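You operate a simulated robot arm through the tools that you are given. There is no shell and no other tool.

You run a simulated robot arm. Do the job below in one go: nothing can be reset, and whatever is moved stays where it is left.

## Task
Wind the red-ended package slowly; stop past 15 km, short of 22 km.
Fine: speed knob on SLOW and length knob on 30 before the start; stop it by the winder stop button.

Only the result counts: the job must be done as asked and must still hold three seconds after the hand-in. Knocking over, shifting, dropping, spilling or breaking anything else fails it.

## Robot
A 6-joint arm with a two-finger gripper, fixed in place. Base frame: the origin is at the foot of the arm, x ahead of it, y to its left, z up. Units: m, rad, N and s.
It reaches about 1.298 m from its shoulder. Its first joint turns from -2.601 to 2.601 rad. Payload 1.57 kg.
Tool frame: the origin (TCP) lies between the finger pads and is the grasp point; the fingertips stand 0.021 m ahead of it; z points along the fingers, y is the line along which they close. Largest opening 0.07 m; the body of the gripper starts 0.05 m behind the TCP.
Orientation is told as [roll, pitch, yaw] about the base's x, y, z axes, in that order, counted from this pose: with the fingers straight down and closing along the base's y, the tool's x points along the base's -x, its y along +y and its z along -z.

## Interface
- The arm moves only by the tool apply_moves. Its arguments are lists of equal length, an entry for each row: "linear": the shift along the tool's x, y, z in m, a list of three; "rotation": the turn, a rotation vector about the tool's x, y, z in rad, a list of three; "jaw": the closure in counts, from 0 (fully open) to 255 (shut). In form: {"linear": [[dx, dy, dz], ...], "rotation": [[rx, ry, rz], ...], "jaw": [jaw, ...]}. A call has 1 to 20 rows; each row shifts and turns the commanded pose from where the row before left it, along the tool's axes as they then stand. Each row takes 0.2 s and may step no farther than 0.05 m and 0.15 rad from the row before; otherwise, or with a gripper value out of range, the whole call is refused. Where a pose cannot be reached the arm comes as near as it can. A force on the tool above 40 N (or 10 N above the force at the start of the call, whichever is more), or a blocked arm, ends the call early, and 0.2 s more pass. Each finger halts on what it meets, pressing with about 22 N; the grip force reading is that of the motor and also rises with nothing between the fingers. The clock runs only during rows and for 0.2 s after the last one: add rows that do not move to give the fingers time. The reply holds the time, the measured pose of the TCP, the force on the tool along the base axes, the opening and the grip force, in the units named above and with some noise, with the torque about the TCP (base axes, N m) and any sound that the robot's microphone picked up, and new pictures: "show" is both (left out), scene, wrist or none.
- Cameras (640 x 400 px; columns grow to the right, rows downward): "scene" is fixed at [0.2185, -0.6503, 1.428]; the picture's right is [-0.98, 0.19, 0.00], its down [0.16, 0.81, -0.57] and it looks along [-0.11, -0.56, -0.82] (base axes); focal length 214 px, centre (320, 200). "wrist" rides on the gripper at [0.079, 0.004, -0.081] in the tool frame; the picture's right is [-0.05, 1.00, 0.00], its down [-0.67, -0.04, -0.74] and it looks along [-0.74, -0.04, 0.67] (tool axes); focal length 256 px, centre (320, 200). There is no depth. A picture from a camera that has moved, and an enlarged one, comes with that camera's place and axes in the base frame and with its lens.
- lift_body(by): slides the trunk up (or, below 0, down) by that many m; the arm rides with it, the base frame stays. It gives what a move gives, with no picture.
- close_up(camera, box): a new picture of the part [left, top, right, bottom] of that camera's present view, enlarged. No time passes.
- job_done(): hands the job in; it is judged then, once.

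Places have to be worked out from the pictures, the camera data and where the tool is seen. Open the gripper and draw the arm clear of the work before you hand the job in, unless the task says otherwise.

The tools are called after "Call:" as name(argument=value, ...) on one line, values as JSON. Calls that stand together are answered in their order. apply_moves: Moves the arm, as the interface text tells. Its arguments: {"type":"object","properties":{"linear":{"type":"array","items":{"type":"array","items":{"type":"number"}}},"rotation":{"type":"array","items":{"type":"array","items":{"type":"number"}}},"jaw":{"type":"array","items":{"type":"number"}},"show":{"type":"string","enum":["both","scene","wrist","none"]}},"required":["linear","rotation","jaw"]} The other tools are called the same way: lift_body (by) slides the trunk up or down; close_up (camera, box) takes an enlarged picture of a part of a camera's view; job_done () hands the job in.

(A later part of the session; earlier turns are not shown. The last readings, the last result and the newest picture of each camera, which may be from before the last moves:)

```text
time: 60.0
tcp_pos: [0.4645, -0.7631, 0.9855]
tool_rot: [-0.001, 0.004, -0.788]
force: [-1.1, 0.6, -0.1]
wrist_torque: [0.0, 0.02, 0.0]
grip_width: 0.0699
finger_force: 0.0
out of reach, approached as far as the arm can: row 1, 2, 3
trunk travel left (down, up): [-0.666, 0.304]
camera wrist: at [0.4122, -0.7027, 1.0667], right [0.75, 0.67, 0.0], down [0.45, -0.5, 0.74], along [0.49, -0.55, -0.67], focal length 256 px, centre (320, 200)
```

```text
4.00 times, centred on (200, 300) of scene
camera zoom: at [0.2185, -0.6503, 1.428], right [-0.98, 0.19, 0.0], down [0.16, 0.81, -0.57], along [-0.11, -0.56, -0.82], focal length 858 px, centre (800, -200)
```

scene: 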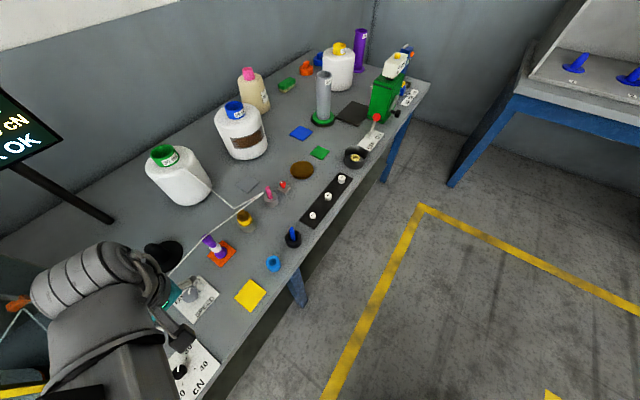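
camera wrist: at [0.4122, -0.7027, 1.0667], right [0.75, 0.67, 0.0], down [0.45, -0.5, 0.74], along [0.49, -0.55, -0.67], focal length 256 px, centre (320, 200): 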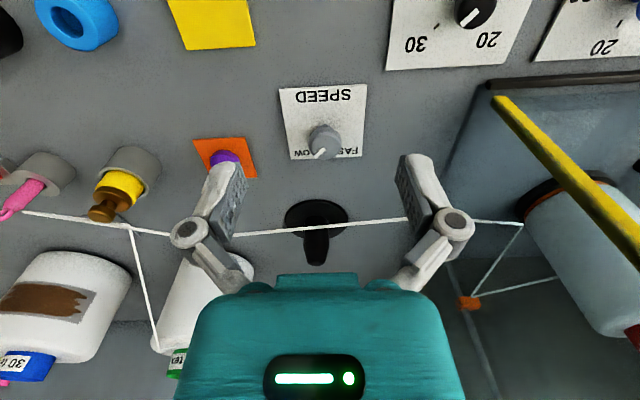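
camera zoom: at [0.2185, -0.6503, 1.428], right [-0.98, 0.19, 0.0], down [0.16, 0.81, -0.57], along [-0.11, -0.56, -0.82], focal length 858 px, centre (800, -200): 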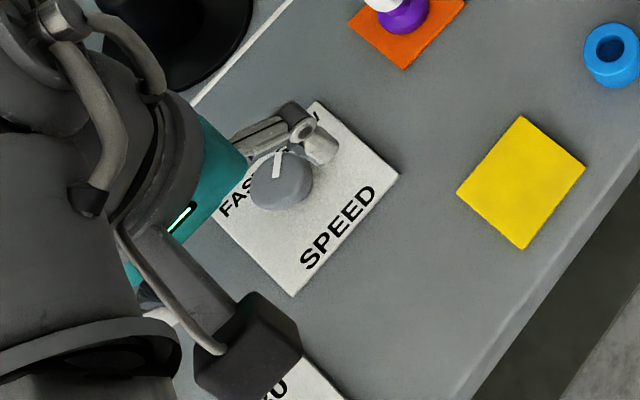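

SPEED is on SLOW. Next are the buttons: START at about (0.834, -0.360) and STOP at about (0.888, -0.307), with tops near z≈0.83. I'll draw back from the guard, travel along the bench front and tilt again so the hand leans away from the guard and housing.

Call:
apply_moves(linear=[[0.035, 0, 0], [0.035, 0, 0], [0.03, 0, 0], [0, 0.0456, 0], [0, 0.0456, 0], [0, 0.0456, 0], [0, 0.0456, 0], [0, 0.0456, 0], [0, 0.0456, 0], [0, 0.0456, 0], [0, 0.0456, 0], [0, 0.0456, 0], [0, 0.0456, 0], [0, 0.0456, 0], [0, 0.0456, 0], [0, 0, 0]], rotation=[[0, 0, 0], [0, 0, 0], [0, 0, 0], [0, 0, 0], [0, 0, 0], [0, 0, 0], [0, 0, 0], [0, 0, 0], [0, 0, 0], [0, 0, 0], [0, 0, 0], [0, 0, 0], [0, 0, 0], [0, 0, 0], [0, 0, 0], [0, 0, 0]], jaw=[0, 0, 0, 0, 0, 0, 0, 0, 0, 0, 0, 0, 0, 0, 0, 0], show="wrist")

Call:
close_up(camera="wrist", box=[200, 0, 520, 200])

```text
time: 63.4
tcp_pos: [0.7846, -0.3076, 0.9847]
tool_rot: [0.0, 0.0, -0.789]
force: [0.0, -0.1, -0.1]
wrist_torque: [0.01, 0.03, 0.0]
grip_width: 0.07
finger_force: 0.0
out of reach, approached as far as the arm can: row 8
trunk travel left (down, up): [-0.666, 0.304]
camera wrist: at [0.7316, -0.2477, 1.0665], right [0.75, 0.67, 0.0], down [0.44, -0.5, 0.74], along [0.5, -0.56, -0.67], focal length 256 px, centre (320, 200)
```

wrist: 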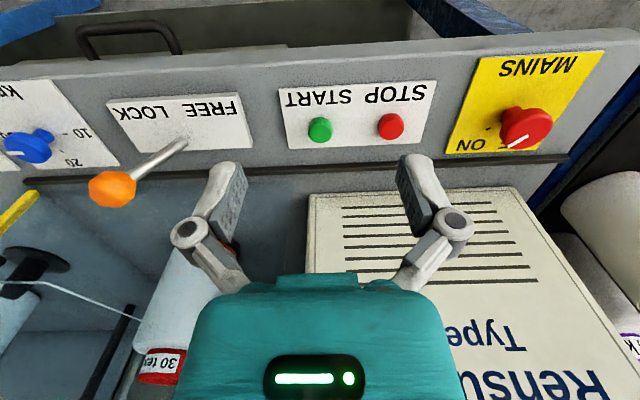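

```text
2.00 times, centred on (360, 100) of wrist
camera zoom: at [0.7316, -0.2477, 1.0665], right [0.75, 0.67, 0.0], down [0.44, -0.5, 0.74], along [0.5, -0.56, -0.67], focal length 512 px, centre (240, 400)
```

zoom: 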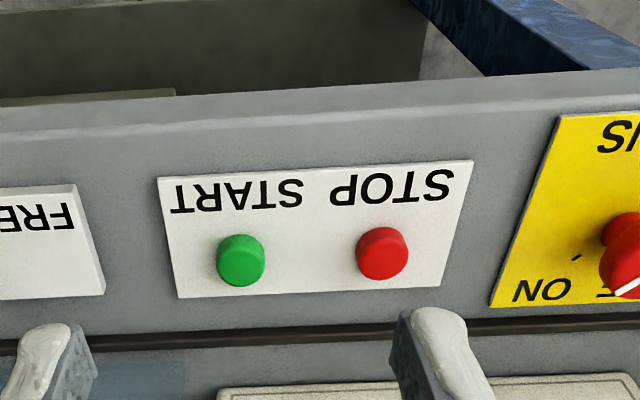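

START is now at (0.832, -0.360) and STOP at (0.886, -0.308), with z≈0.83. I'll tilt the hand back, close the fingers and check whether the display is visible from here.

Call:
apply_moves(linear=[[0, 0, 0], [0, 0, 0], [0, 0, 0], [0, 0, 0], [0, 0, 0], [0, 0, 0]], rotation=[[0, -0.15, 0], [0, -0.15, 0], [0, -0.15, 0], [0, -0.15, 0], [0, 0, 0], [0, 0, 0]], jaw=[100, 255, 255, 255, 255, 255], show="none")

Call:
lift_body(by=-0.12)

Call:
apply_moves(linear=[[0, 0, 0]], rotation=[[0, 0, 0]], jaw=[255], show="both")

```text
time: 64.8
tcp_pos: [0.7838, -0.3061, 1.0176]
tool_rot: [0.001, -0.597, -0.79]
force: [0.0, 0.4, -0.3]
wrist_torque: [0.04, 0.03, 0.03]
grip_width: 0.0
finger_force: 22.0
out of reach, approached as far as the arm can: row 2, 3, 4
trunk travel left (down, up): [-0.666, 0.304]
```

```text
time: 66.2
tcp_pos: [0.7834, -0.3063, 0.8974]
tool_rot: [0.001, -0.596, -0.788]
force: [-0.1, 0.2, -0.2]
wrist_torque: [-0.01, 0.01, 0.02]
grip_width: 0.0001
finger_force: 21.8
trunk travel left (down, up): [-0.546, 0.424]
```

```text
time: 66.7
tcp_pos: [0.7822, -0.3067, 0.8979]
tool_rot: [-0.001, -0.598, -0.79]
force: [-0.5, -0.1, -0.4]
wrist_torque: [-0.05, -0.01, 0.02]
grip_width: 0.0002
finger_force: 22.0
trunk travel left (down, up): [-0.546, 0.424]
camera wrist: at [0.7081, -0.2235, 0.9201], right [0.74, 0.67, 0.03], down [0.07, -0.12, 0.99], along [0.67, -0.73, -0.13], focal length 256 px, centre (320, 200)
```

scene: 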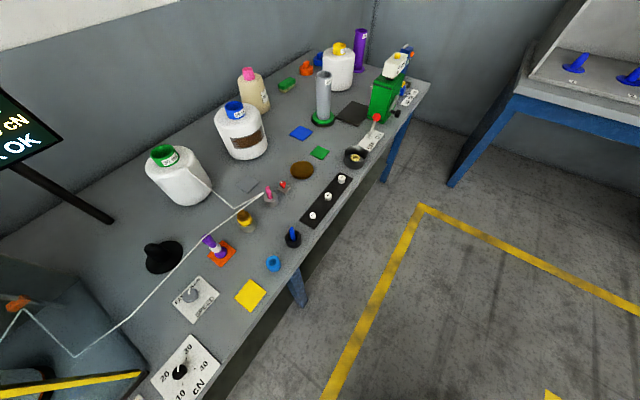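
wrist: 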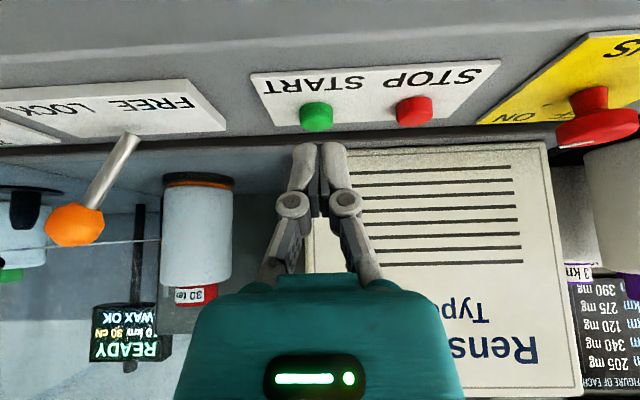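

The display is visible at lower left from this pose. I'll enlarge it, and check the SPEED knob in the unobstructed scene view.

Call:
close_up(camera="wrist", box=[80, 290, 190, 370])

Call:
close_up(camera="scene", box=[150, 260, 250, 340])

Call:
close_up(camera="wrist", box=[230, 40, 550, 220])

```text
5.00 times, centred on (135, 330) of wrist
camera zoom: at [0.7081, -0.2235, 0.9201], right [0.74, 0.67, 0.03], down [0.07, -0.12, 0.99], along [0.67, -0.73, -0.13], focal length 1280 px, centre (1245, -450)
```

zoom: 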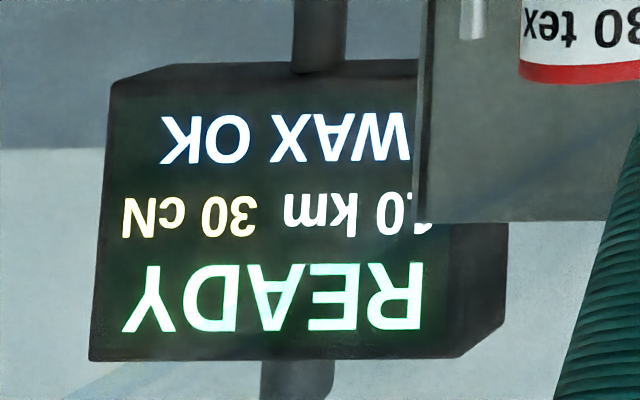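

```text
5.00 times, centred on (200, 300) of scene
camera zoom: at [0.2185, -0.6503, 1.428], right [-0.98, 0.19, 0.0], down [0.16, 0.81, -0.57], along [-0.11, -0.56, -0.82], focal length 1072 px, centre (920, -300)
```

zoom: 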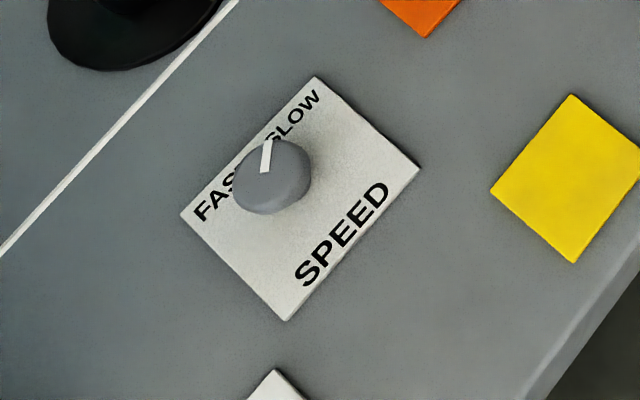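

```text
2.00 times, centred on (390, 130) of wrist
camera zoom: at [0.7081, -0.2235, 0.9201], right [0.74, 0.67, 0.03], down [0.07, -0.12, 0.99], along [0.67, -0.73, -0.13], focal length 512 px, centre (180, 340)
```

zoom: 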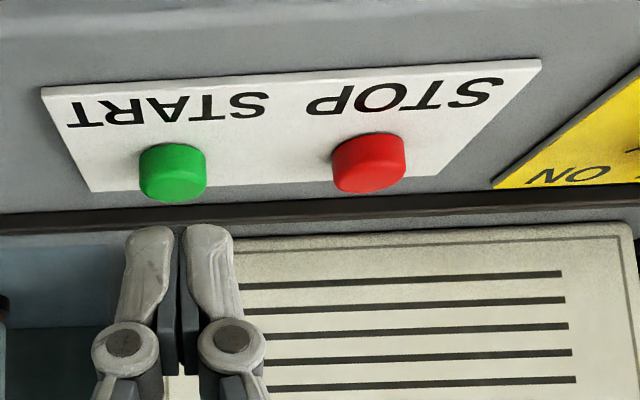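

The SPEED pointer mirrors its earlier FAST position exactly, so SLOW is confirmed. The leading km digits are hidden by the pocket wall, so I'll lower to pressing-hover height and shift left to find a spot where the whole km reading shows.

Call:
lift_body(by=-0.024)

Call:
apply_moves(linear=[[0, -0.04, 0], [0, -0.04, 0], [0, 0, 0]], rotation=[[0, 0, 0], [0, 0, 0], [0, 0, 0]], jaw=[255, 255, 255], show="wrist")

Call:
close_up(camera="wrist", box=[80, 270, 240, 390])

```text
time: 67.3
tcp_pos: [0.783, -0.3059, 0.873]
tool_rot: [0.0, -0.597, -0.789]
force: [-0.3, 0.6, 0.6]
wrist_torque: [-0.02, 0.03, 0.02]
grip_width: 0.0001
finger_force: 22.2
trunk travel left (down, up): [-0.522, 0.448]
```

```text
time: 68.2
tcp_pos: [0.7293, -0.3638, 0.8734]
tool_rot: [0.001, -0.597, -0.789]
force: [-0.9, 0.2, 0.6]
wrist_torque: [-0.01, -0.01, 0.0]
grip_width: 0.0002
finger_force: 22.3
out of reach, approached as far as the arm can: row 2
trunk travel left (down, up): [-0.522, 0.448]
camera wrist: at [0.6536, -0.2807, 0.8961], right [0.74, 0.67, 0.03], down [0.07, -0.12, 0.99], along [0.67, -0.73, -0.13], focal length 256 px, centre (320, 200)
```

wrist: 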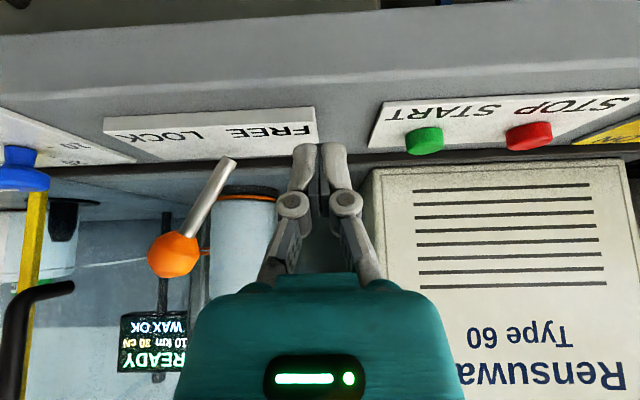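

```text
3.33 times, centred on (160, 330) of wrist
camera zoom: at [0.6536, -0.2807, 0.8961], right [0.74, 0.67, 0.03], down [0.07, -0.12, 0.99], along [0.67, -0.73, -0.13], focal length 853 px, centre (853, -233)
```

zoom: 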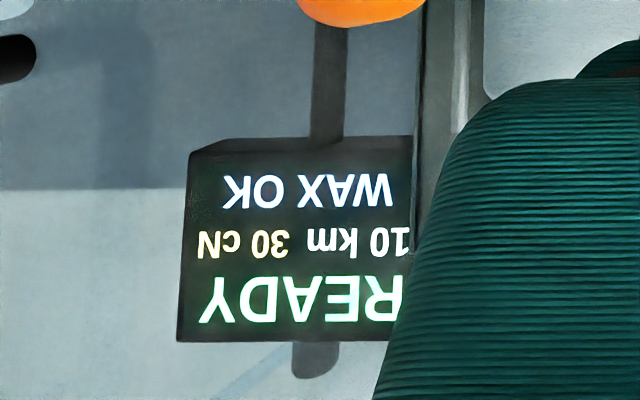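

The display seems to read "10 km 30 cN". I'll enlarge much further to be sure of the digits.

Call:
close_up(camera="wrist", box=[150, 310, 200, 350])

Call:
close_up(camera="wrist", box=[110, 300, 200, 380])

```text
10.00 times, centred on (175, 330) of wrist
camera zoom: at [0.6536, -0.2807, 0.8961], right [0.74, 0.67, 0.03], down [0.07, -0.12, 0.99], along [0.67, -0.73, -0.13], focal length 2560 px, centre (1770, -1100)
```

zoom: 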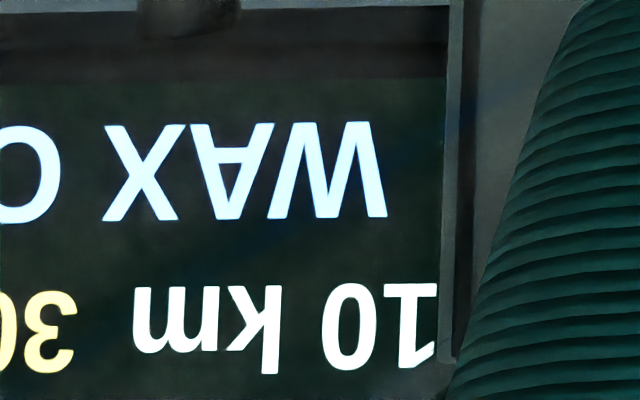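

```text
5.00 times, centred on (155, 340) of wrist
camera zoom: at [0.6536, -0.2807, 0.8961], right [0.74, 0.67, 0.03], down [0.07, -0.12, 0.99], along [0.67, -0.73, -0.13], focal length 1280 px, centre (1145, -500)
```

zoom: 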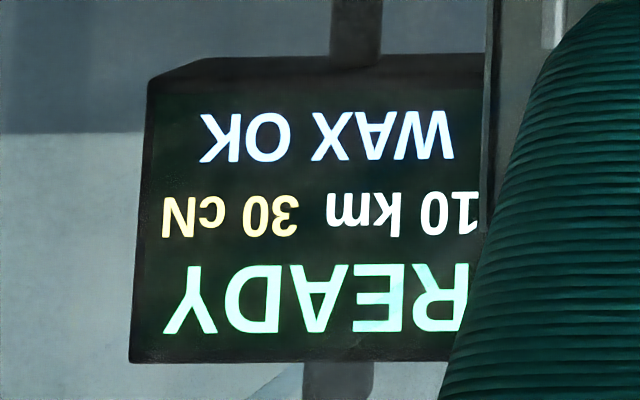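

The display clearly says 10 km, presumably the length setting. I need to recheck the km knob, so I'll look at it from here.

Call:
close_up(camera="wrist", box=[0, 100, 140, 220])

Call:
apply_moves(linear=[[0.0165, -0.03, -0.0113], [0.0165, -0.03, -0.0113], [0, -0.04, 0], [0, 0, 0]], rotation=[[0, 0, 0], [0, 0, 0], [0, 0, 0], [0, 0, 0]], jaw=[255, 255, 255, 255], show="wrist")

```text
3.33 times, centred on (70, 160) of wrist
camera zoom: at [0.6536, -0.2807, 0.8961], right [0.74, 0.67, 0.03], down [0.07, -0.12, 0.99], along [0.67, -0.73, -0.13], focal length 853 px, centre (1153, 333)
```

zoom: 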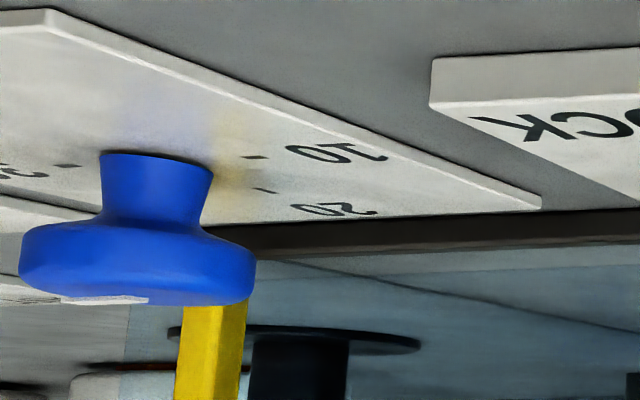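

```text
time: 69.2
tcp_pos: [0.6291, -0.4034, 0.8732]
tool_rot: [0.0, -0.596, -0.79]
force: [0.5, 0.3, 1.1]
wrist_torque: [-0.01, -0.02, -0.05]
grip_width: 0.0002
finger_force: 21.9
out of reach, approached as far as the arm can: row 3
trunk travel left (down, up): [-0.522, 0.448]
camera wrist: at [0.5543, -0.3197, 0.8961], right [0.74, 0.67, 0.03], down [0.07, -0.12, 0.99], along [0.67, -0.73, -0.13], focal length 256 px, centre (320, 200)
```

wrist: 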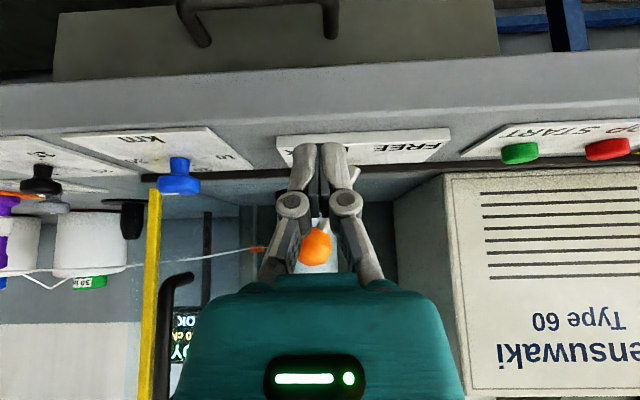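

The pointer physically faces the 30 tick, yet the display says 10 km. I'll raise, un-tilt and move over to measure the knob from above more precisely before doing anything irreversible.

Call:
lift_body(by=0.15)

Call:
apply_moves(linear=[[0, -0.04, 0], [0, -0.04, 0], [0, -0.04, 0], [0, 0, 0], [0, 0, 0], [0, 0, 0], [0, 0, 0], [0, 0, 0]], rotation=[[0, 0, 0], [0, 0, 0], [0, 0, 0], [0, 0.15, 0], [0, 0.15, 0], [0, 0.15, 0], [0, 0.15, 0], [0, 0, 0]], jaw=[255, 255, 255, 255, 255, 255, 255, 255], show="wrist")

Call:
close_up(camera="wrist", box=[220, 30, 420, 150])

```text
time: 70.9
tcp_pos: [0.6295, -0.4023, 1.0229]
tool_rot: [0.001, -0.597, -0.788]
force: [-1.3, 0.3, 0.7]
wrist_torque: [-0.02, -0.01, 0.04]
grip_width: 0.0
finger_force: 21.7
trunk travel left (down, up): [-0.672, 0.298]
```

```text
time: 72.7
tcp_pos: [0.5452, -0.488, 0.9911]
tool_rot: [-0.001, 0.004, -0.789]
force: [0.0, 0.1, -0.8]
wrist_torque: [0.01, -0.01, 0.0]
grip_width: 0.0
finger_force: 22.3
out of reach, approached as far as the arm can: row 4, 5, 6
trunk travel left (down, up): [-0.672, 0.298]
camera wrist: at [0.492, -0.4279, 1.0728], right [0.75, 0.67, 0.0], down [0.45, -0.5, 0.74], along [0.49, -0.55, -0.67], focal length 256 px, centre (320, 200)
```

wrist: 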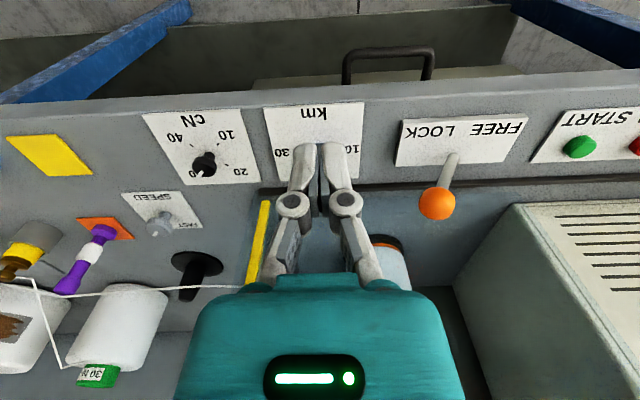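

```text
3.20 times, centred on (320, 90) of wrist
camera zoom: at [0.492, -0.4279, 1.0728], right [0.75, 0.67, 0.0], down [0.45, -0.5, 0.74], along [0.49, -0.55, -0.67], focal length 819 px, centre (320, 552)
```

zoom: 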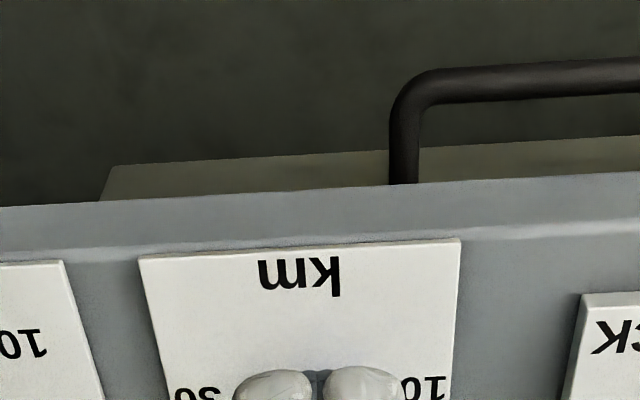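

The closed fingers block the view. I'll open them and move forward over the knob, as I did safely earlier.

Call:
apply_moves(linear=[[-0.035, 0, 0], [-0.035, 0, 0], [0, 0, 0], [0, 0, 0]], rotation=[[0, 0, 0], [0, 0, 0], [0, 0, 0], [0, 0, 0]], jaw=[0, 0, 0, 0], show="wrist")

Call:
close_up(camera="wrist", box=[220, 30, 420, 150])

```text
time: 73.7
tcp_pos: [0.5956, -0.5372, 0.9907]
tool_rot: [0.0, 0.002, -0.789]
force: [-0.4, 0.3, -0.1]
wrist_torque: [-0.01, 0.03, -0.01]
grip_width: 0.0698
finger_force: 0.2
trunk travel left (down, up): [-0.672, 0.298]
camera wrist: at [0.5419, -0.477, 1.0728], right [0.75, 0.67, 0.0], down [0.45, -0.5, 0.74], along [0.5, -0.55, -0.67], focal length 256 px, centre (320, 200)
```

wrist: 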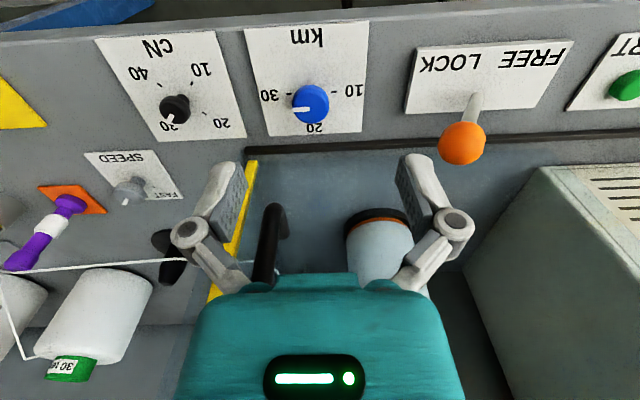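

```text
3.20 times, centred on (320, 90) of wrist
camera zoom: at [0.5419, -0.477, 1.0728], right [0.75, 0.67, 0.0], down [0.45, -0.5, 0.74], along [0.5, -0.55, -0.67], focal length 819 px, centre (320, 552)
```

zoom: 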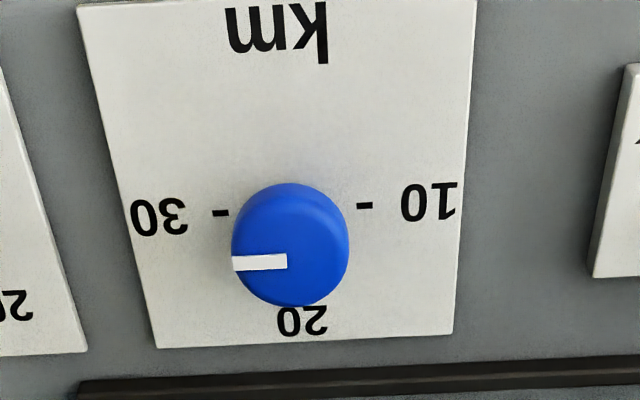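

The knob pointer is exactly on 30, so "10 km" must be either an old setting held on screen or the present count. Starting will show which, so I must be ready to act quickly. I'll go back to a position in front of START, tilted and with the fingers closed.

Call:
apply_moves(linear=[[0.03, 0, 0], [0.03, 0, 0], [0, 0.0418, 0], [0, 0.0418, 0], [0, 0.0418, 0], [0, 0.0418, 0], [0, 0.0418, 0], [0, 0.0418, 0], [0, 0.0418, 0], [0, 0, 0], [0, 0, 0], [0, 0, 0], [0, 0, 0], [0, 0, 0]], rotation=[[0, 0, 0], [0, 0, 0], [0, 0, 0], [0, 0, 0], [0, 0, 0], [0, 0, 0], [0, 0, 0], [0, 0, 0], [0, 0, 0], [0, -0.15, 0], [0, -0.15, 0], [0, -0.15, 0], [0, -0.15, 0], [0, 0, 0]], jaw=[0, 0, 0, 0, 0, 0, 0, 0, 100, 255, 255, 255, 255, 255], show="none")

```text
time: 76.7
tcp_pos: [0.7594, -0.2881, 1.0228]
tool_rot: [0.002, -0.598, -0.79]
force: [0.8, 0.2, -0.1]
wrist_torque: [0.0, 0.03, -0.02]
grip_width: 0.0001
finger_force: 21.8
out of reach, approached as far as the arm can: row 3, 10, 11, 12, 13
trunk travel left (down, up): [-0.672, 0.298]
```

I'll lower to hover height in front of the panel and then advance over START, watching the picture.

Call:
lift_body(by=-0.15)

Call:
apply_moves(linear=[[-0.02, 0, 0.0137], [-0.02, 0, 0.0137], [-0.02, 0, 0.0137], [0, 0, 0]], rotation=[[0, 0, 0], [0, 0, 0], [0, 0, 0], [0, 0, 0]], jaw=[255, 255, 255, 255], show="wrist")

Call:
close_up(camera="wrist", box=[220, 60, 480, 220])

Call:
close_up(camera="wrist", box=[60, 250, 220, 400])

```text
time: 78.5
tcp_pos: [0.7588, -0.2882, 0.8741]
tool_rot: [0.0, -0.597, -0.79]
force: [0.1, -0.1, 0.6]
wrist_torque: [0.01, -0.01, 0.01]
grip_width: 0.0001
finger_force: 22.0
trunk travel left (down, up): [-0.522, 0.448]
```

```text
time: 79.5
tcp_pos: [0.8116, -0.3387, 0.8727]
tool_rot: [0.0, -0.598, -0.789]
force: [0.5, -0.3, 0.2]
wrist_torque: [-0.03, -0.02, 0.03]
grip_width: 0.0
finger_force: 22.0
trunk travel left (down, up): [-0.522, 0.448]
camera wrist: at [0.7359, -0.256, 0.8959], right [0.74, 0.67, 0.03], down [0.07, -0.12, 0.99], along [0.67, -0.73, -0.13], focal length 256 px, centre (320, 200)
```

wrist: 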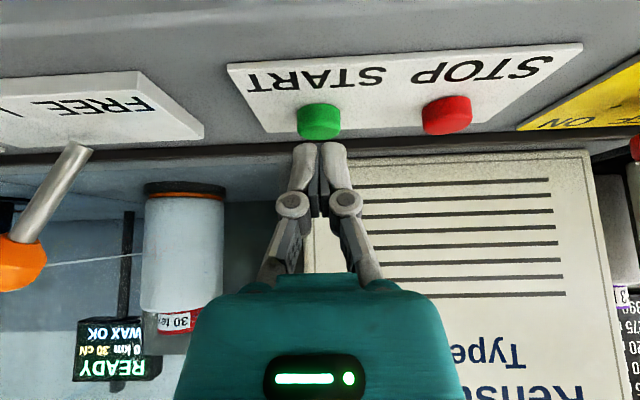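

```text
2.46 times, centred on (350, 140) of wrist
camera zoom: at [0.7359, -0.256, 0.8959], right [0.74, 0.67, 0.03], down [0.07, -0.12, 0.99], along [0.67, -0.73, -0.13], focal length 630 px, centre (246, 348)
```

zoom: 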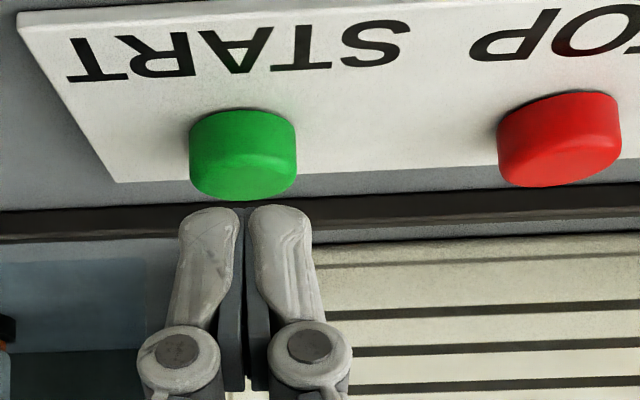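

```text
2.67 times, centred on (140, 325) of wrist
camera zoom: at [0.7359, -0.256, 0.8959], right [0.74, 0.67, 0.03], down [0.07, -0.12, 0.99], along [0.67, -0.73, -0.13], focal length 683 px, centre (800, -133)
```

zoom: 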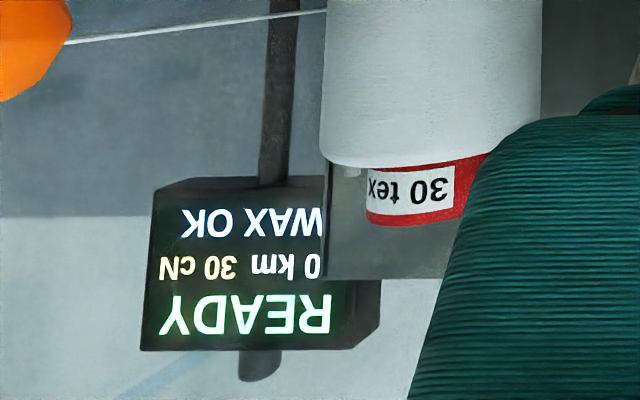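

START is 25 mm further ahead, with its top near z≈0.834. I'll advance over it and check.

Call:
apply_moves(linear=[[-0.0206, -0.002, 0.0141], [0, 0, 0]], rotation=[[0, 0, 0], [0, 0, 0]], jaw=[255, 255], show="wrist")

Call:
close_up(camera="wrist", box=[220, 60, 480, 220])

Call:
close_up(camera="wrist", box=[30, 270, 190, 400])

```text
time: 80.0
tcp_pos: [0.8285, -0.3578, 0.8729]
tool_rot: [-0.001, -0.598, -0.788]
force: [0.1, 0.0, 0.5]
wrist_torque: [-0.01, 0.02, 0.0]
grip_width: 0.0
finger_force: 22.1
trunk travel left (down, up): [-0.522, 0.448]
camera wrist: at [0.753, -0.2746, 0.8959], right [0.74, 0.67, 0.03], down [0.07, -0.12, 0.99], along [0.67, -0.73, -0.13], focal length 256 px, centre (320, 200)
```

wrist: 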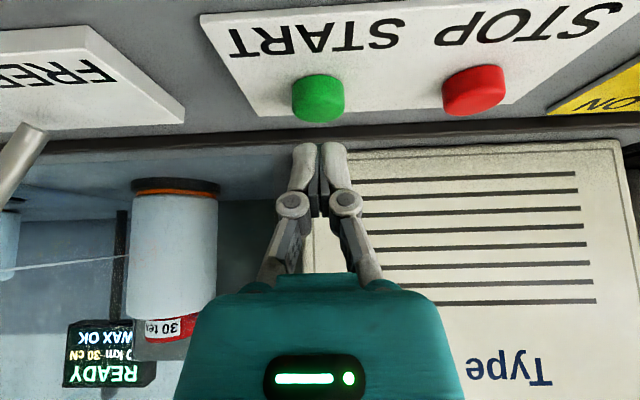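

```text
2.46 times, centred on (350, 140) of wrist
camera zoom: at [0.753, -0.2746, 0.8959], right [0.74, 0.67, 0.03], down [0.07, -0.12, 0.99], along [0.67, -0.73, -0.13], focal length 630 px, centre (246, 348)
```

zoom: 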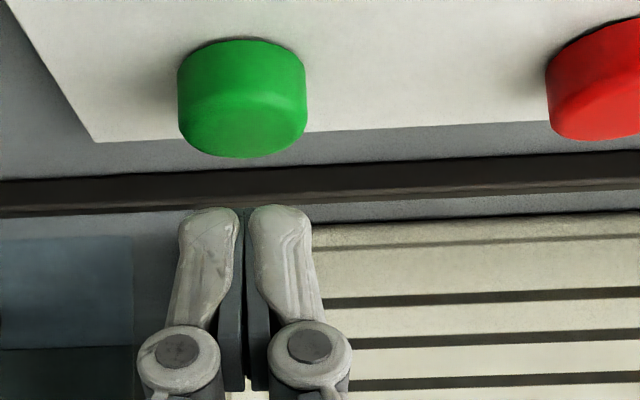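

```text
3.08 times, centred on (110, 335) of wrist
camera zoom: at [0.753, -0.2746, 0.8959], right [0.74, 0.67, 0.03], down [0.07, -0.12, 0.99], along [0.67, -0.73, -0.13], focal length 788 px, centre (966, -215)
```

zoom: 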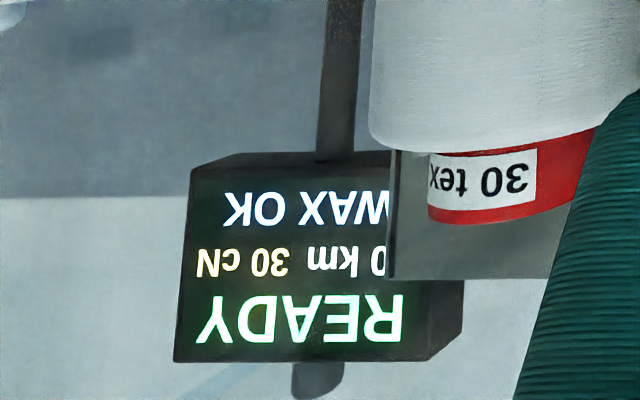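

Triangulating again gives the START centre just under the fingertips, its top at z≈0.837, with the tip 14 mm above. I'll lower the trunk 6 mm so that a small un-tilt will press it.

Call:
lift_body(by=-0.006)

```text
time: 80.6
tcp_pos: [0.8285, -0.3573, 0.8675]
tool_rot: [0.0, -0.598, -0.788]
force: [0.1, -0.4, 0.4]
wrist_torque: [0.01, 0.01, 0.02]
grip_width: 0.0
finger_force: 22.3
trunk travel left (down, up): [-0.516, 0.454]
```

I'm hovering about 9 mm above START. I'll press by un-tilting 0.15 rad, hold for one step, tilt back, and read the display at once.

Call:
apply_moves(linear=[[0, 0, 0], [0, 0, 0], [0, 0, 0]], rotation=[[0, 0.15, 0], [0, 0, 0], [0, -0.15, 0]], jaw=[255, 255, 255], show="wrist")

Call:
close_up(camera="wrist", box=[30, 270, 190, 400])

Call:
close_up(camera="scene", box=[0, 70, 120, 230])

```text
time: 81.4
tcp_pos: [0.8269, -0.3586, 0.8678]
tool_rot: [0.003, -0.597, -0.791]
force: [0.5, -0.2, 0.0]
wrist_torque: [0.0, 0.02, 0.0]
grip_width: 0.0001
finger_force: 28.6
out of reach, approached as far as the arm can: row 1, 3
trunk travel left (down, up): [-0.516, 0.454]
heard: click
camera wrist: at [0.7524, -0.2748, 0.89], right [0.74, 0.67, 0.03], down [0.07, -0.12, 0.99], along [0.67, -0.73, -0.13], focal length 256 px, centre (320, 200)
```

wrist: 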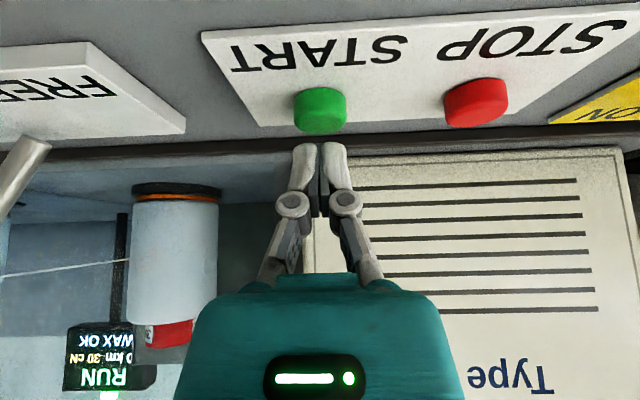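

```text
3.08 times, centred on (110, 335) of wrist
camera zoom: at [0.7524, -0.2748, 0.89], right [0.74, 0.67, 0.03], down [0.07, -0.12, 0.99], along [0.67, -0.73, -0.13], focal length 788 px, centre (966, -215)
```

zoom: 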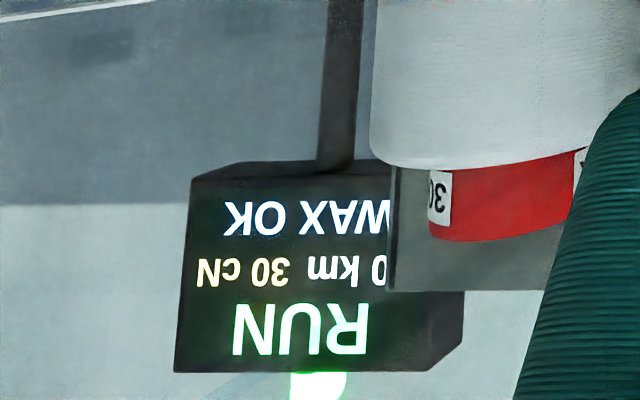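

```text
2.50 times, centred on (60, 150) of scene
camera zoom: at [0.2185, -0.6503, 1.428], right [-0.98, 0.19, 0.0], down [0.16, 0.81, -0.57], along [-0.11, -0.56, -0.82], focal length 536 px, centre (970, 325)
```

zoom: 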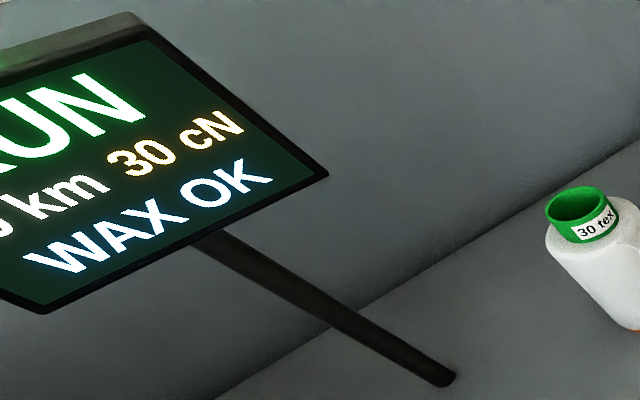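

It is running: RUN, click heard, package turning. I'll slide to the viewing spot to read the full km figure.

Call:
apply_moves(linear=[[0.0289, -0.0378, -0.0198], [0.0289, -0.0378, -0.0198]], rotation=[[0, 0, 0], [0, 0, 0]], jaw=[255, 255], show="wrist")

Call:
close_up(camera="wrist", box=[110, 300, 200, 380])

```text
refused: row 1 steps farther than a row can; nothing moved
```

```text
5.00 times, centred on (155, 340) of wrist
camera zoom: at [0.7524, -0.2748, 0.89], right [0.74, 0.67, 0.03], down [0.07, -0.12, 0.99], along [0.67, -0.73, -0.13], focal length 1280 px, centre (1145, -500)
```

zoom: 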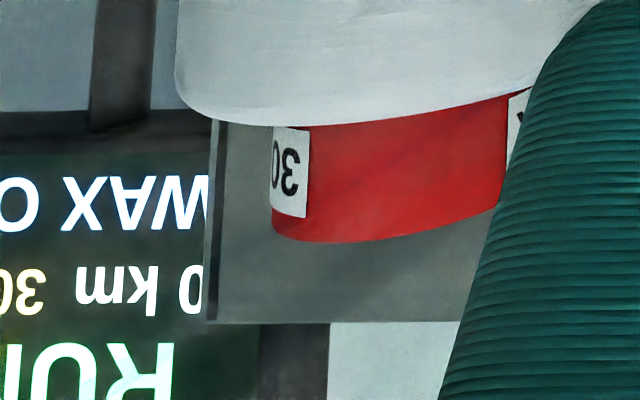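

The steps were too long and the call was refused, so nothing moved. I'll use three shorter rows.

Call:
apply_moves(linear=[[0.0193, -0.0252, -0.0132], [0.0193, -0.0252, -0.0132], [0.0193, -0.0252, -0.0132]], rotation=[[0, 0, 0], [0, 0, 0], [0, 0, 0]], jaw=[255, 255, 255], show="wrist")

Call:
close_up(camera="wrist", box=[110, 300, 200, 380])

```text
time: 82.2
tcp_pos: [0.7238, -0.3604, 0.8679]
tool_rot: [0.0, -0.597, -0.79]
force: [0.4, 0.4, -1.1]
wrist_torque: [0.02, -0.04, -0.08]
grip_width: 0.0001
finger_force: 28.1
trunk travel left (down, up): [-0.516, 0.454]
camera wrist: at [0.6488, -0.2775, 0.89], right [0.74, 0.67, 0.03], down [0.07, -0.12, 0.99], along [0.67, -0.73, -0.13], focal length 256 px, centre (320, 200)
```

wrist: 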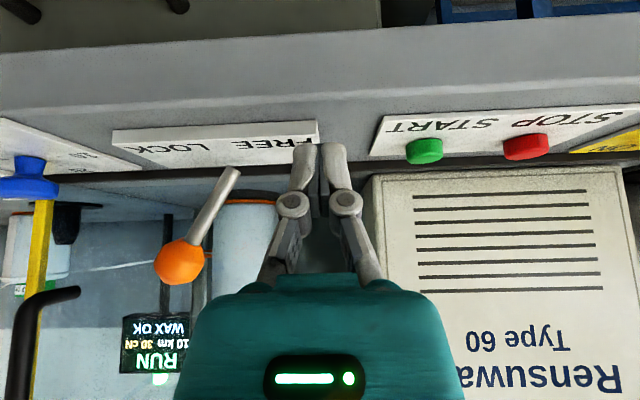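

```text
5.00 times, centred on (155, 340) of wrist
camera zoom: at [0.6488, -0.2775, 0.89], right [0.74, 0.67, 0.03], down [0.07, -0.12, 0.99], along [0.67, -0.73, -0.13], focal length 1280 px, centre (1145, -500)
```

zoom: 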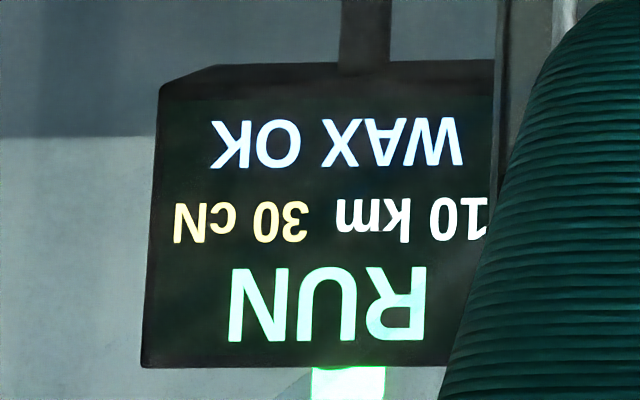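

It shows RUN with "10 km". I need to see whether this counts up, so I'll wait a second in place and look again.

Call:
apply_moves(linear=[[0, 0, 0], [0, 0, 0], [0, 0, 0], [0, 0, 0]], rotation=[[0, 0, 0], [0, 0, 0], [0, 0, 0], [0, 0, 0]], jaw=[255, 255, 255, 255], show="wrist")

Call:
close_up(camera="wrist", box=[110, 300, 200, 380])

```text
time: 83.2
tcp_pos: [0.7259, -0.3606, 0.8678]
tool_rot: [-0.001, -0.597, -0.789]
force: [-0.5, 0.3, 1.0]
wrist_torque: [0.01, -0.02, -0.03]
grip_width: 0.0
finger_force: 28.8
trunk travel left (down, up): [-0.516, 0.454]
camera wrist: at [0.6494, -0.2776, 0.89], right [0.74, 0.67, 0.03], down [0.07, -0.12, 0.99], along [0.67, -0.73, -0.13], focal length 256 px, centre (320, 200)
```

wrist: 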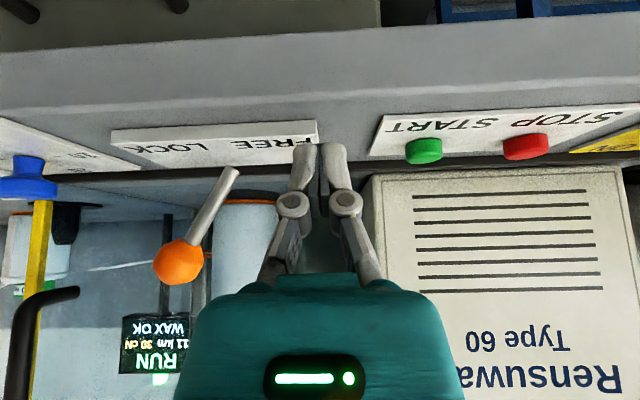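

```text
5.00 times, centred on (155, 340) of wrist
camera zoom: at [0.6494, -0.2776, 0.89], right [0.74, 0.67, 0.03], down [0.07, -0.12, 0.99], along [0.67, -0.73, -0.13], focal length 1280 px, centre (1145, -500)
```

zoom: 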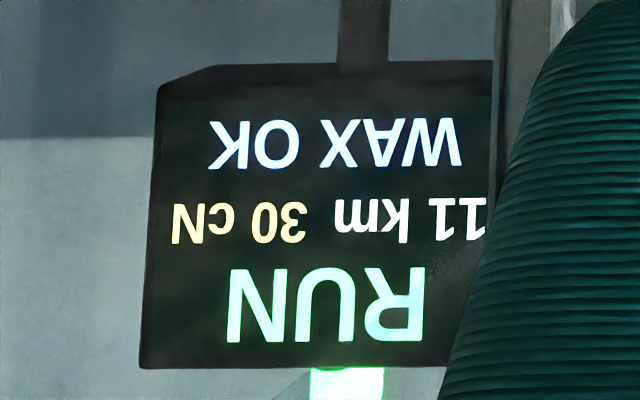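

It counts: 11 km now, at roughly 0.5–0.7 km/s. I'll keep waiting in short spells and reading.

Call:
apply_moves(linear=[[0, 0, 0], [0, 0, 0], [0, 0, 0], [0, 0, 0], [0, 0, 0], [0, 0, 0], [0, 0, 0], [0, 0, 0]], rotation=[[0, 0, 0], [0, 0, 0], [0, 0, 0], [0, 0, 0], [0, 0, 0], [0, 0, 0], [0, 0, 0], [0, 0, 0]], jaw=[255, 255, 255, 255, 255, 255, 255, 255], show="none")

Call:
close_up(camera="wrist", box=[110, 300, 200, 380])

```text
time: 85.0
tcp_pos: [0.7248, -0.3604, 0.8674]
tool_rot: [0.001, -0.598, -0.79]
force: [-0.1, -0.4, -0.5]
wrist_torque: [0.0, 0.01, -0.01]
grip_width: 0.0
finger_force: 28.1
trunk travel left (down, up): [-0.516, 0.454]
```

```text
5.00 times, centred on (155, 340) of wrist
camera zoom: at [0.6494, -0.2776, 0.89], right [0.74, 0.67, 0.03], down [0.07, -0.12, 0.99], along [0.67, -0.73, -0.13], focal length 1280 px, centre (1145, -500)
```

zoom: 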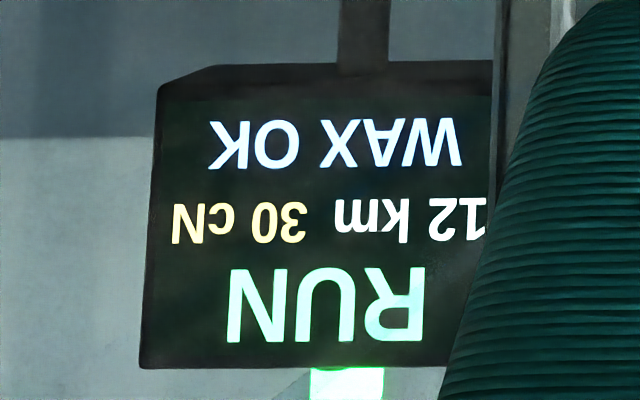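

12 km at t=85.0, so about 0.5 km/s. I'll wait another 3 s.

Call:
apply_moves(linear=[[0, 0, 0], [0, 0, 0], [0, 0, 0], [0, 0, 0], [0, 0, 0], [0, 0, 0], [0, 0, 0], [0, 0, 0], [0, 0, 0], [0, 0, 0], [0, 0, 0], [0, 0, 0], [0, 0, 0], [0, 0, 0]], rotation=[[0, 0, 0], [0, 0, 0], [0, 0, 0], [0, 0, 0], [0, 0, 0], [0, 0, 0], [0, 0, 0], [0, 0, 0], [0, 0, 0], [0, 0, 0], [0, 0, 0], [0, 0, 0], [0, 0, 0], [0, 0, 0]], jaw=[255, 255, 255, 255, 255, 255, 255, 255, 255, 255, 255, 255, 255, 255], show="none")

Call:
close_up(camera="wrist", box=[110, 300, 200, 380])

```text
time: 88.0
tcp_pos: [0.7254, -0.3608, 0.867]
tool_rot: [0.001, -0.596, -0.788]
force: [-0.3, -0.2, -0.3]
wrist_torque: [0.0, -0.01, -0.02]
grip_width: 0.0
finger_force: 28.0
trunk travel left (down, up): [-0.516, 0.454]
```

```text
5.00 times, centred on (155, 340) of wrist
camera zoom: at [0.6494, -0.2776, 0.89], right [0.74, 0.67, 0.03], down [0.07, -0.12, 0.99], along [0.67, -0.73, -0.13], focal length 1280 px, centre (1145, -500)
```

zoom: 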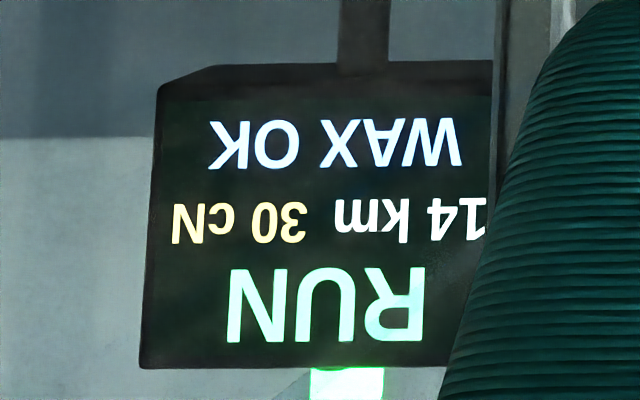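

14 km at t=88, a steady rate of about 0.55 km/s. I'll now move to hover over STOP and check alignment while it winds on.

Call:
apply_moves(linear=[[-0.0147, 0.0378, 0.01], [-0.0147, 0.0378, 0.01], [-0.0147, 0.0378, 0.01], [-0.0147, 0.0378, 0.01], [0, 0, 0]], rotation=[[0, 0, 0], [0, 0, 0], [0, 0, 0], [0, 0, 0], [0, 0, 0]], jaw=[255, 255, 255, 255, 255], show="wrist")

Call:
close_up(camera="wrist", box=[220, 60, 480, 220])

Call:
close_up(camera="wrist", box=[0, 290, 180, 400])

```text
time: 89.2
tcp_pos: [0.8816, -0.3042, 0.8676]
tool_rot: [-0.001, -0.598, -0.788]
force: [-0.3, 0.1, -0.4]
wrist_torque: [-0.01, 0.01, 0.0]
grip_width: 0.0002
finger_force: 28.5
out of reach, approached as far as the arm can: row 4
trunk travel left (down, up): [-0.516, 0.454]
camera wrist: at [0.8071, -0.2212, 0.8898], right [0.74, 0.67, 0.03], down [0.07, -0.12, 0.99], along [0.67, -0.73, -0.13], focal length 256 px, centre (320, 200)
```

wrist: 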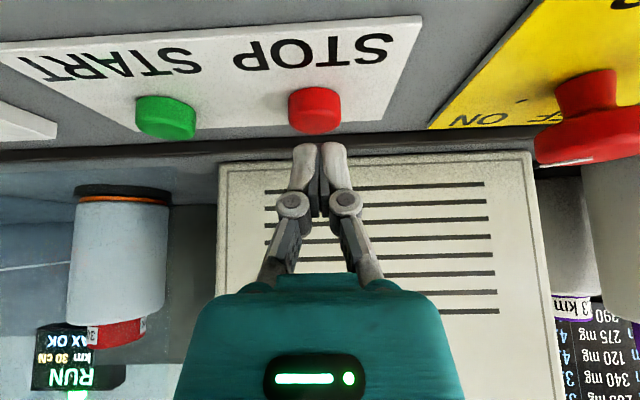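

```text
2.46 times, centred on (350, 140) of wrist
camera zoom: at [0.8071, -0.2212, 0.8898], right [0.74, 0.67, 0.03], down [0.07, -0.12, 0.99], along [0.67, -0.73, -0.13], focal length 630 px, centre (246, 348)
```

zoom: 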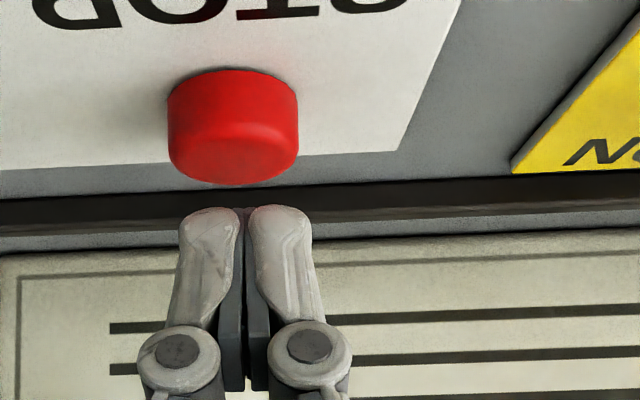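

```text
3.56 times, centred on (90, 345) of wrist
camera zoom: at [0.8071, -0.2212, 0.8898], right [0.74, 0.67, 0.03], down [0.07, -0.12, 0.99], along [0.67, -0.73, -0.13], focal length 910 px, centre (1138, -316)
```

zoom: 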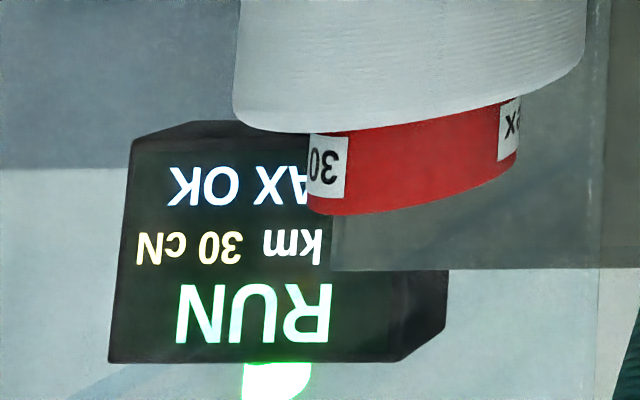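

The hand sits over STOP with the same depth alignment that worked for START, needing only about 2.5 mm of sideways correction. The count should be about 14.7 now. I'll correct and wait until roughly 17 km.

Call:
apply_moves(linear=[[0, -0.0025, 0], [0, 0, 0], [0, 0, 0], [0, 0, 0], [0, 0, 0], [0, 0, 0], [0, 0, 0], [0, 0, 0], [0, 0, 0], [0, 0, 0], [0, 0, 0], [0, 0, 0], [0, 0, 0], [0, 0, 0], [0, 0, 0], [0, 0, 0], [0, 0, 0], [0, 0, 0]], rotation=[[0, 0, 0], [0, 0, 0], [0, 0, 0], [0, 0, 0], [0, 0, 0], [0, 0, 0], [0, 0, 0], [0, 0, 0], [0, 0, 0], [0, 0, 0], [0, 0, 0], [0, 0, 0], [0, 0, 0], [0, 0, 0], [0, 0, 0], [0, 0, 0], [0, 0, 0], [0, 0, 0]], jaw=[255, 255, 255, 255, 255, 255, 255, 255, 255, 255, 255, 255, 255, 255, 255, 255, 255, 255], show="wrist")

Call:
close_up(camera="wrist", box=[220, 60, 480, 220])

Call:
close_up(camera="wrist", box=[0, 290, 180, 400])

```text
time: 93.0
tcp_pos: [0.8815, -0.3051, 0.8674]
tool_rot: [-0.001, -0.598, -0.789]
force: [0.4, 0.8, 1.1]
wrist_torque: [-0.01, 0.0, 0.01]
grip_width: 0.0001
finger_force: 28.7
trunk travel left (down, up): [-0.516, 0.454]
camera wrist: at [0.8049, -0.2232, 0.89], right [0.74, 0.67, 0.03], down [0.07, -0.12, 0.99], along [0.67, -0.73, -0.13], focal length 256 px, centre (320, 200)
```

wrist: 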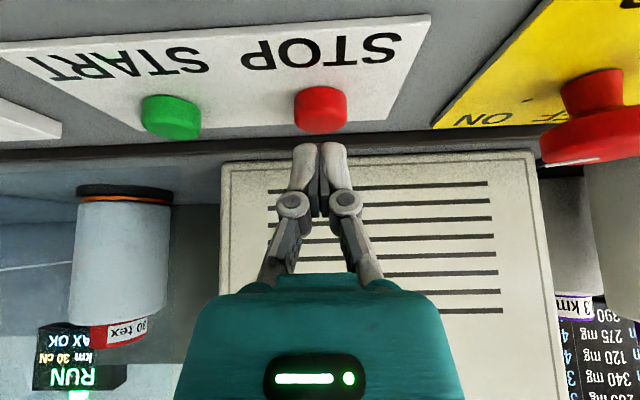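

```text
2.46 times, centred on (350, 140) of wrist
camera zoom: at [0.8049, -0.2232, 0.89], right [0.74, 0.67, 0.03], down [0.07, -0.12, 0.99], along [0.67, -0.73, -0.13], focal length 630 px, centre (246, 348)
```

zoom: 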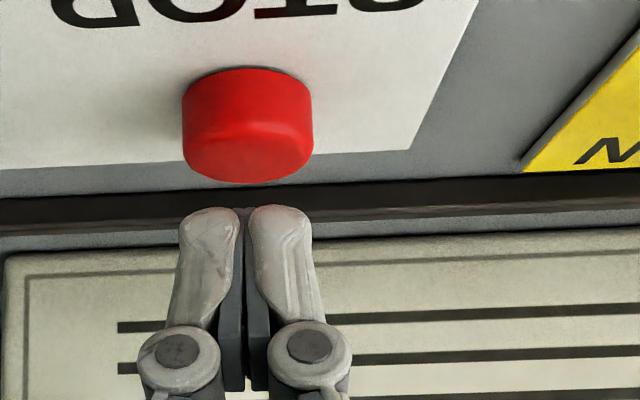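

```text
3.56 times, centred on (90, 345) of wrist
camera zoom: at [0.8049, -0.2232, 0.89], right [0.74, 0.67, 0.03], down [0.07, -0.12, 0.99], along [0.67, -0.73, -0.13], focal length 910 px, centre (1138, -316)
```

zoom: 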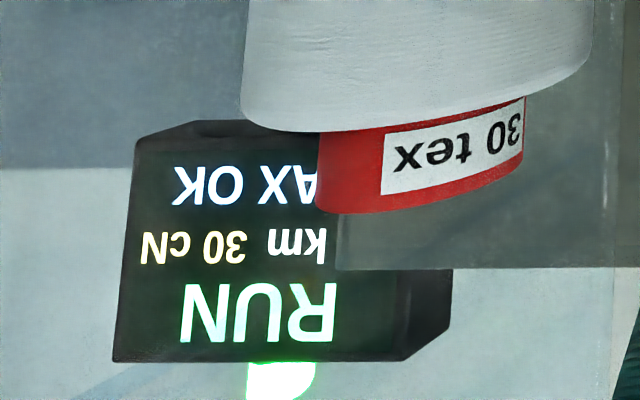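

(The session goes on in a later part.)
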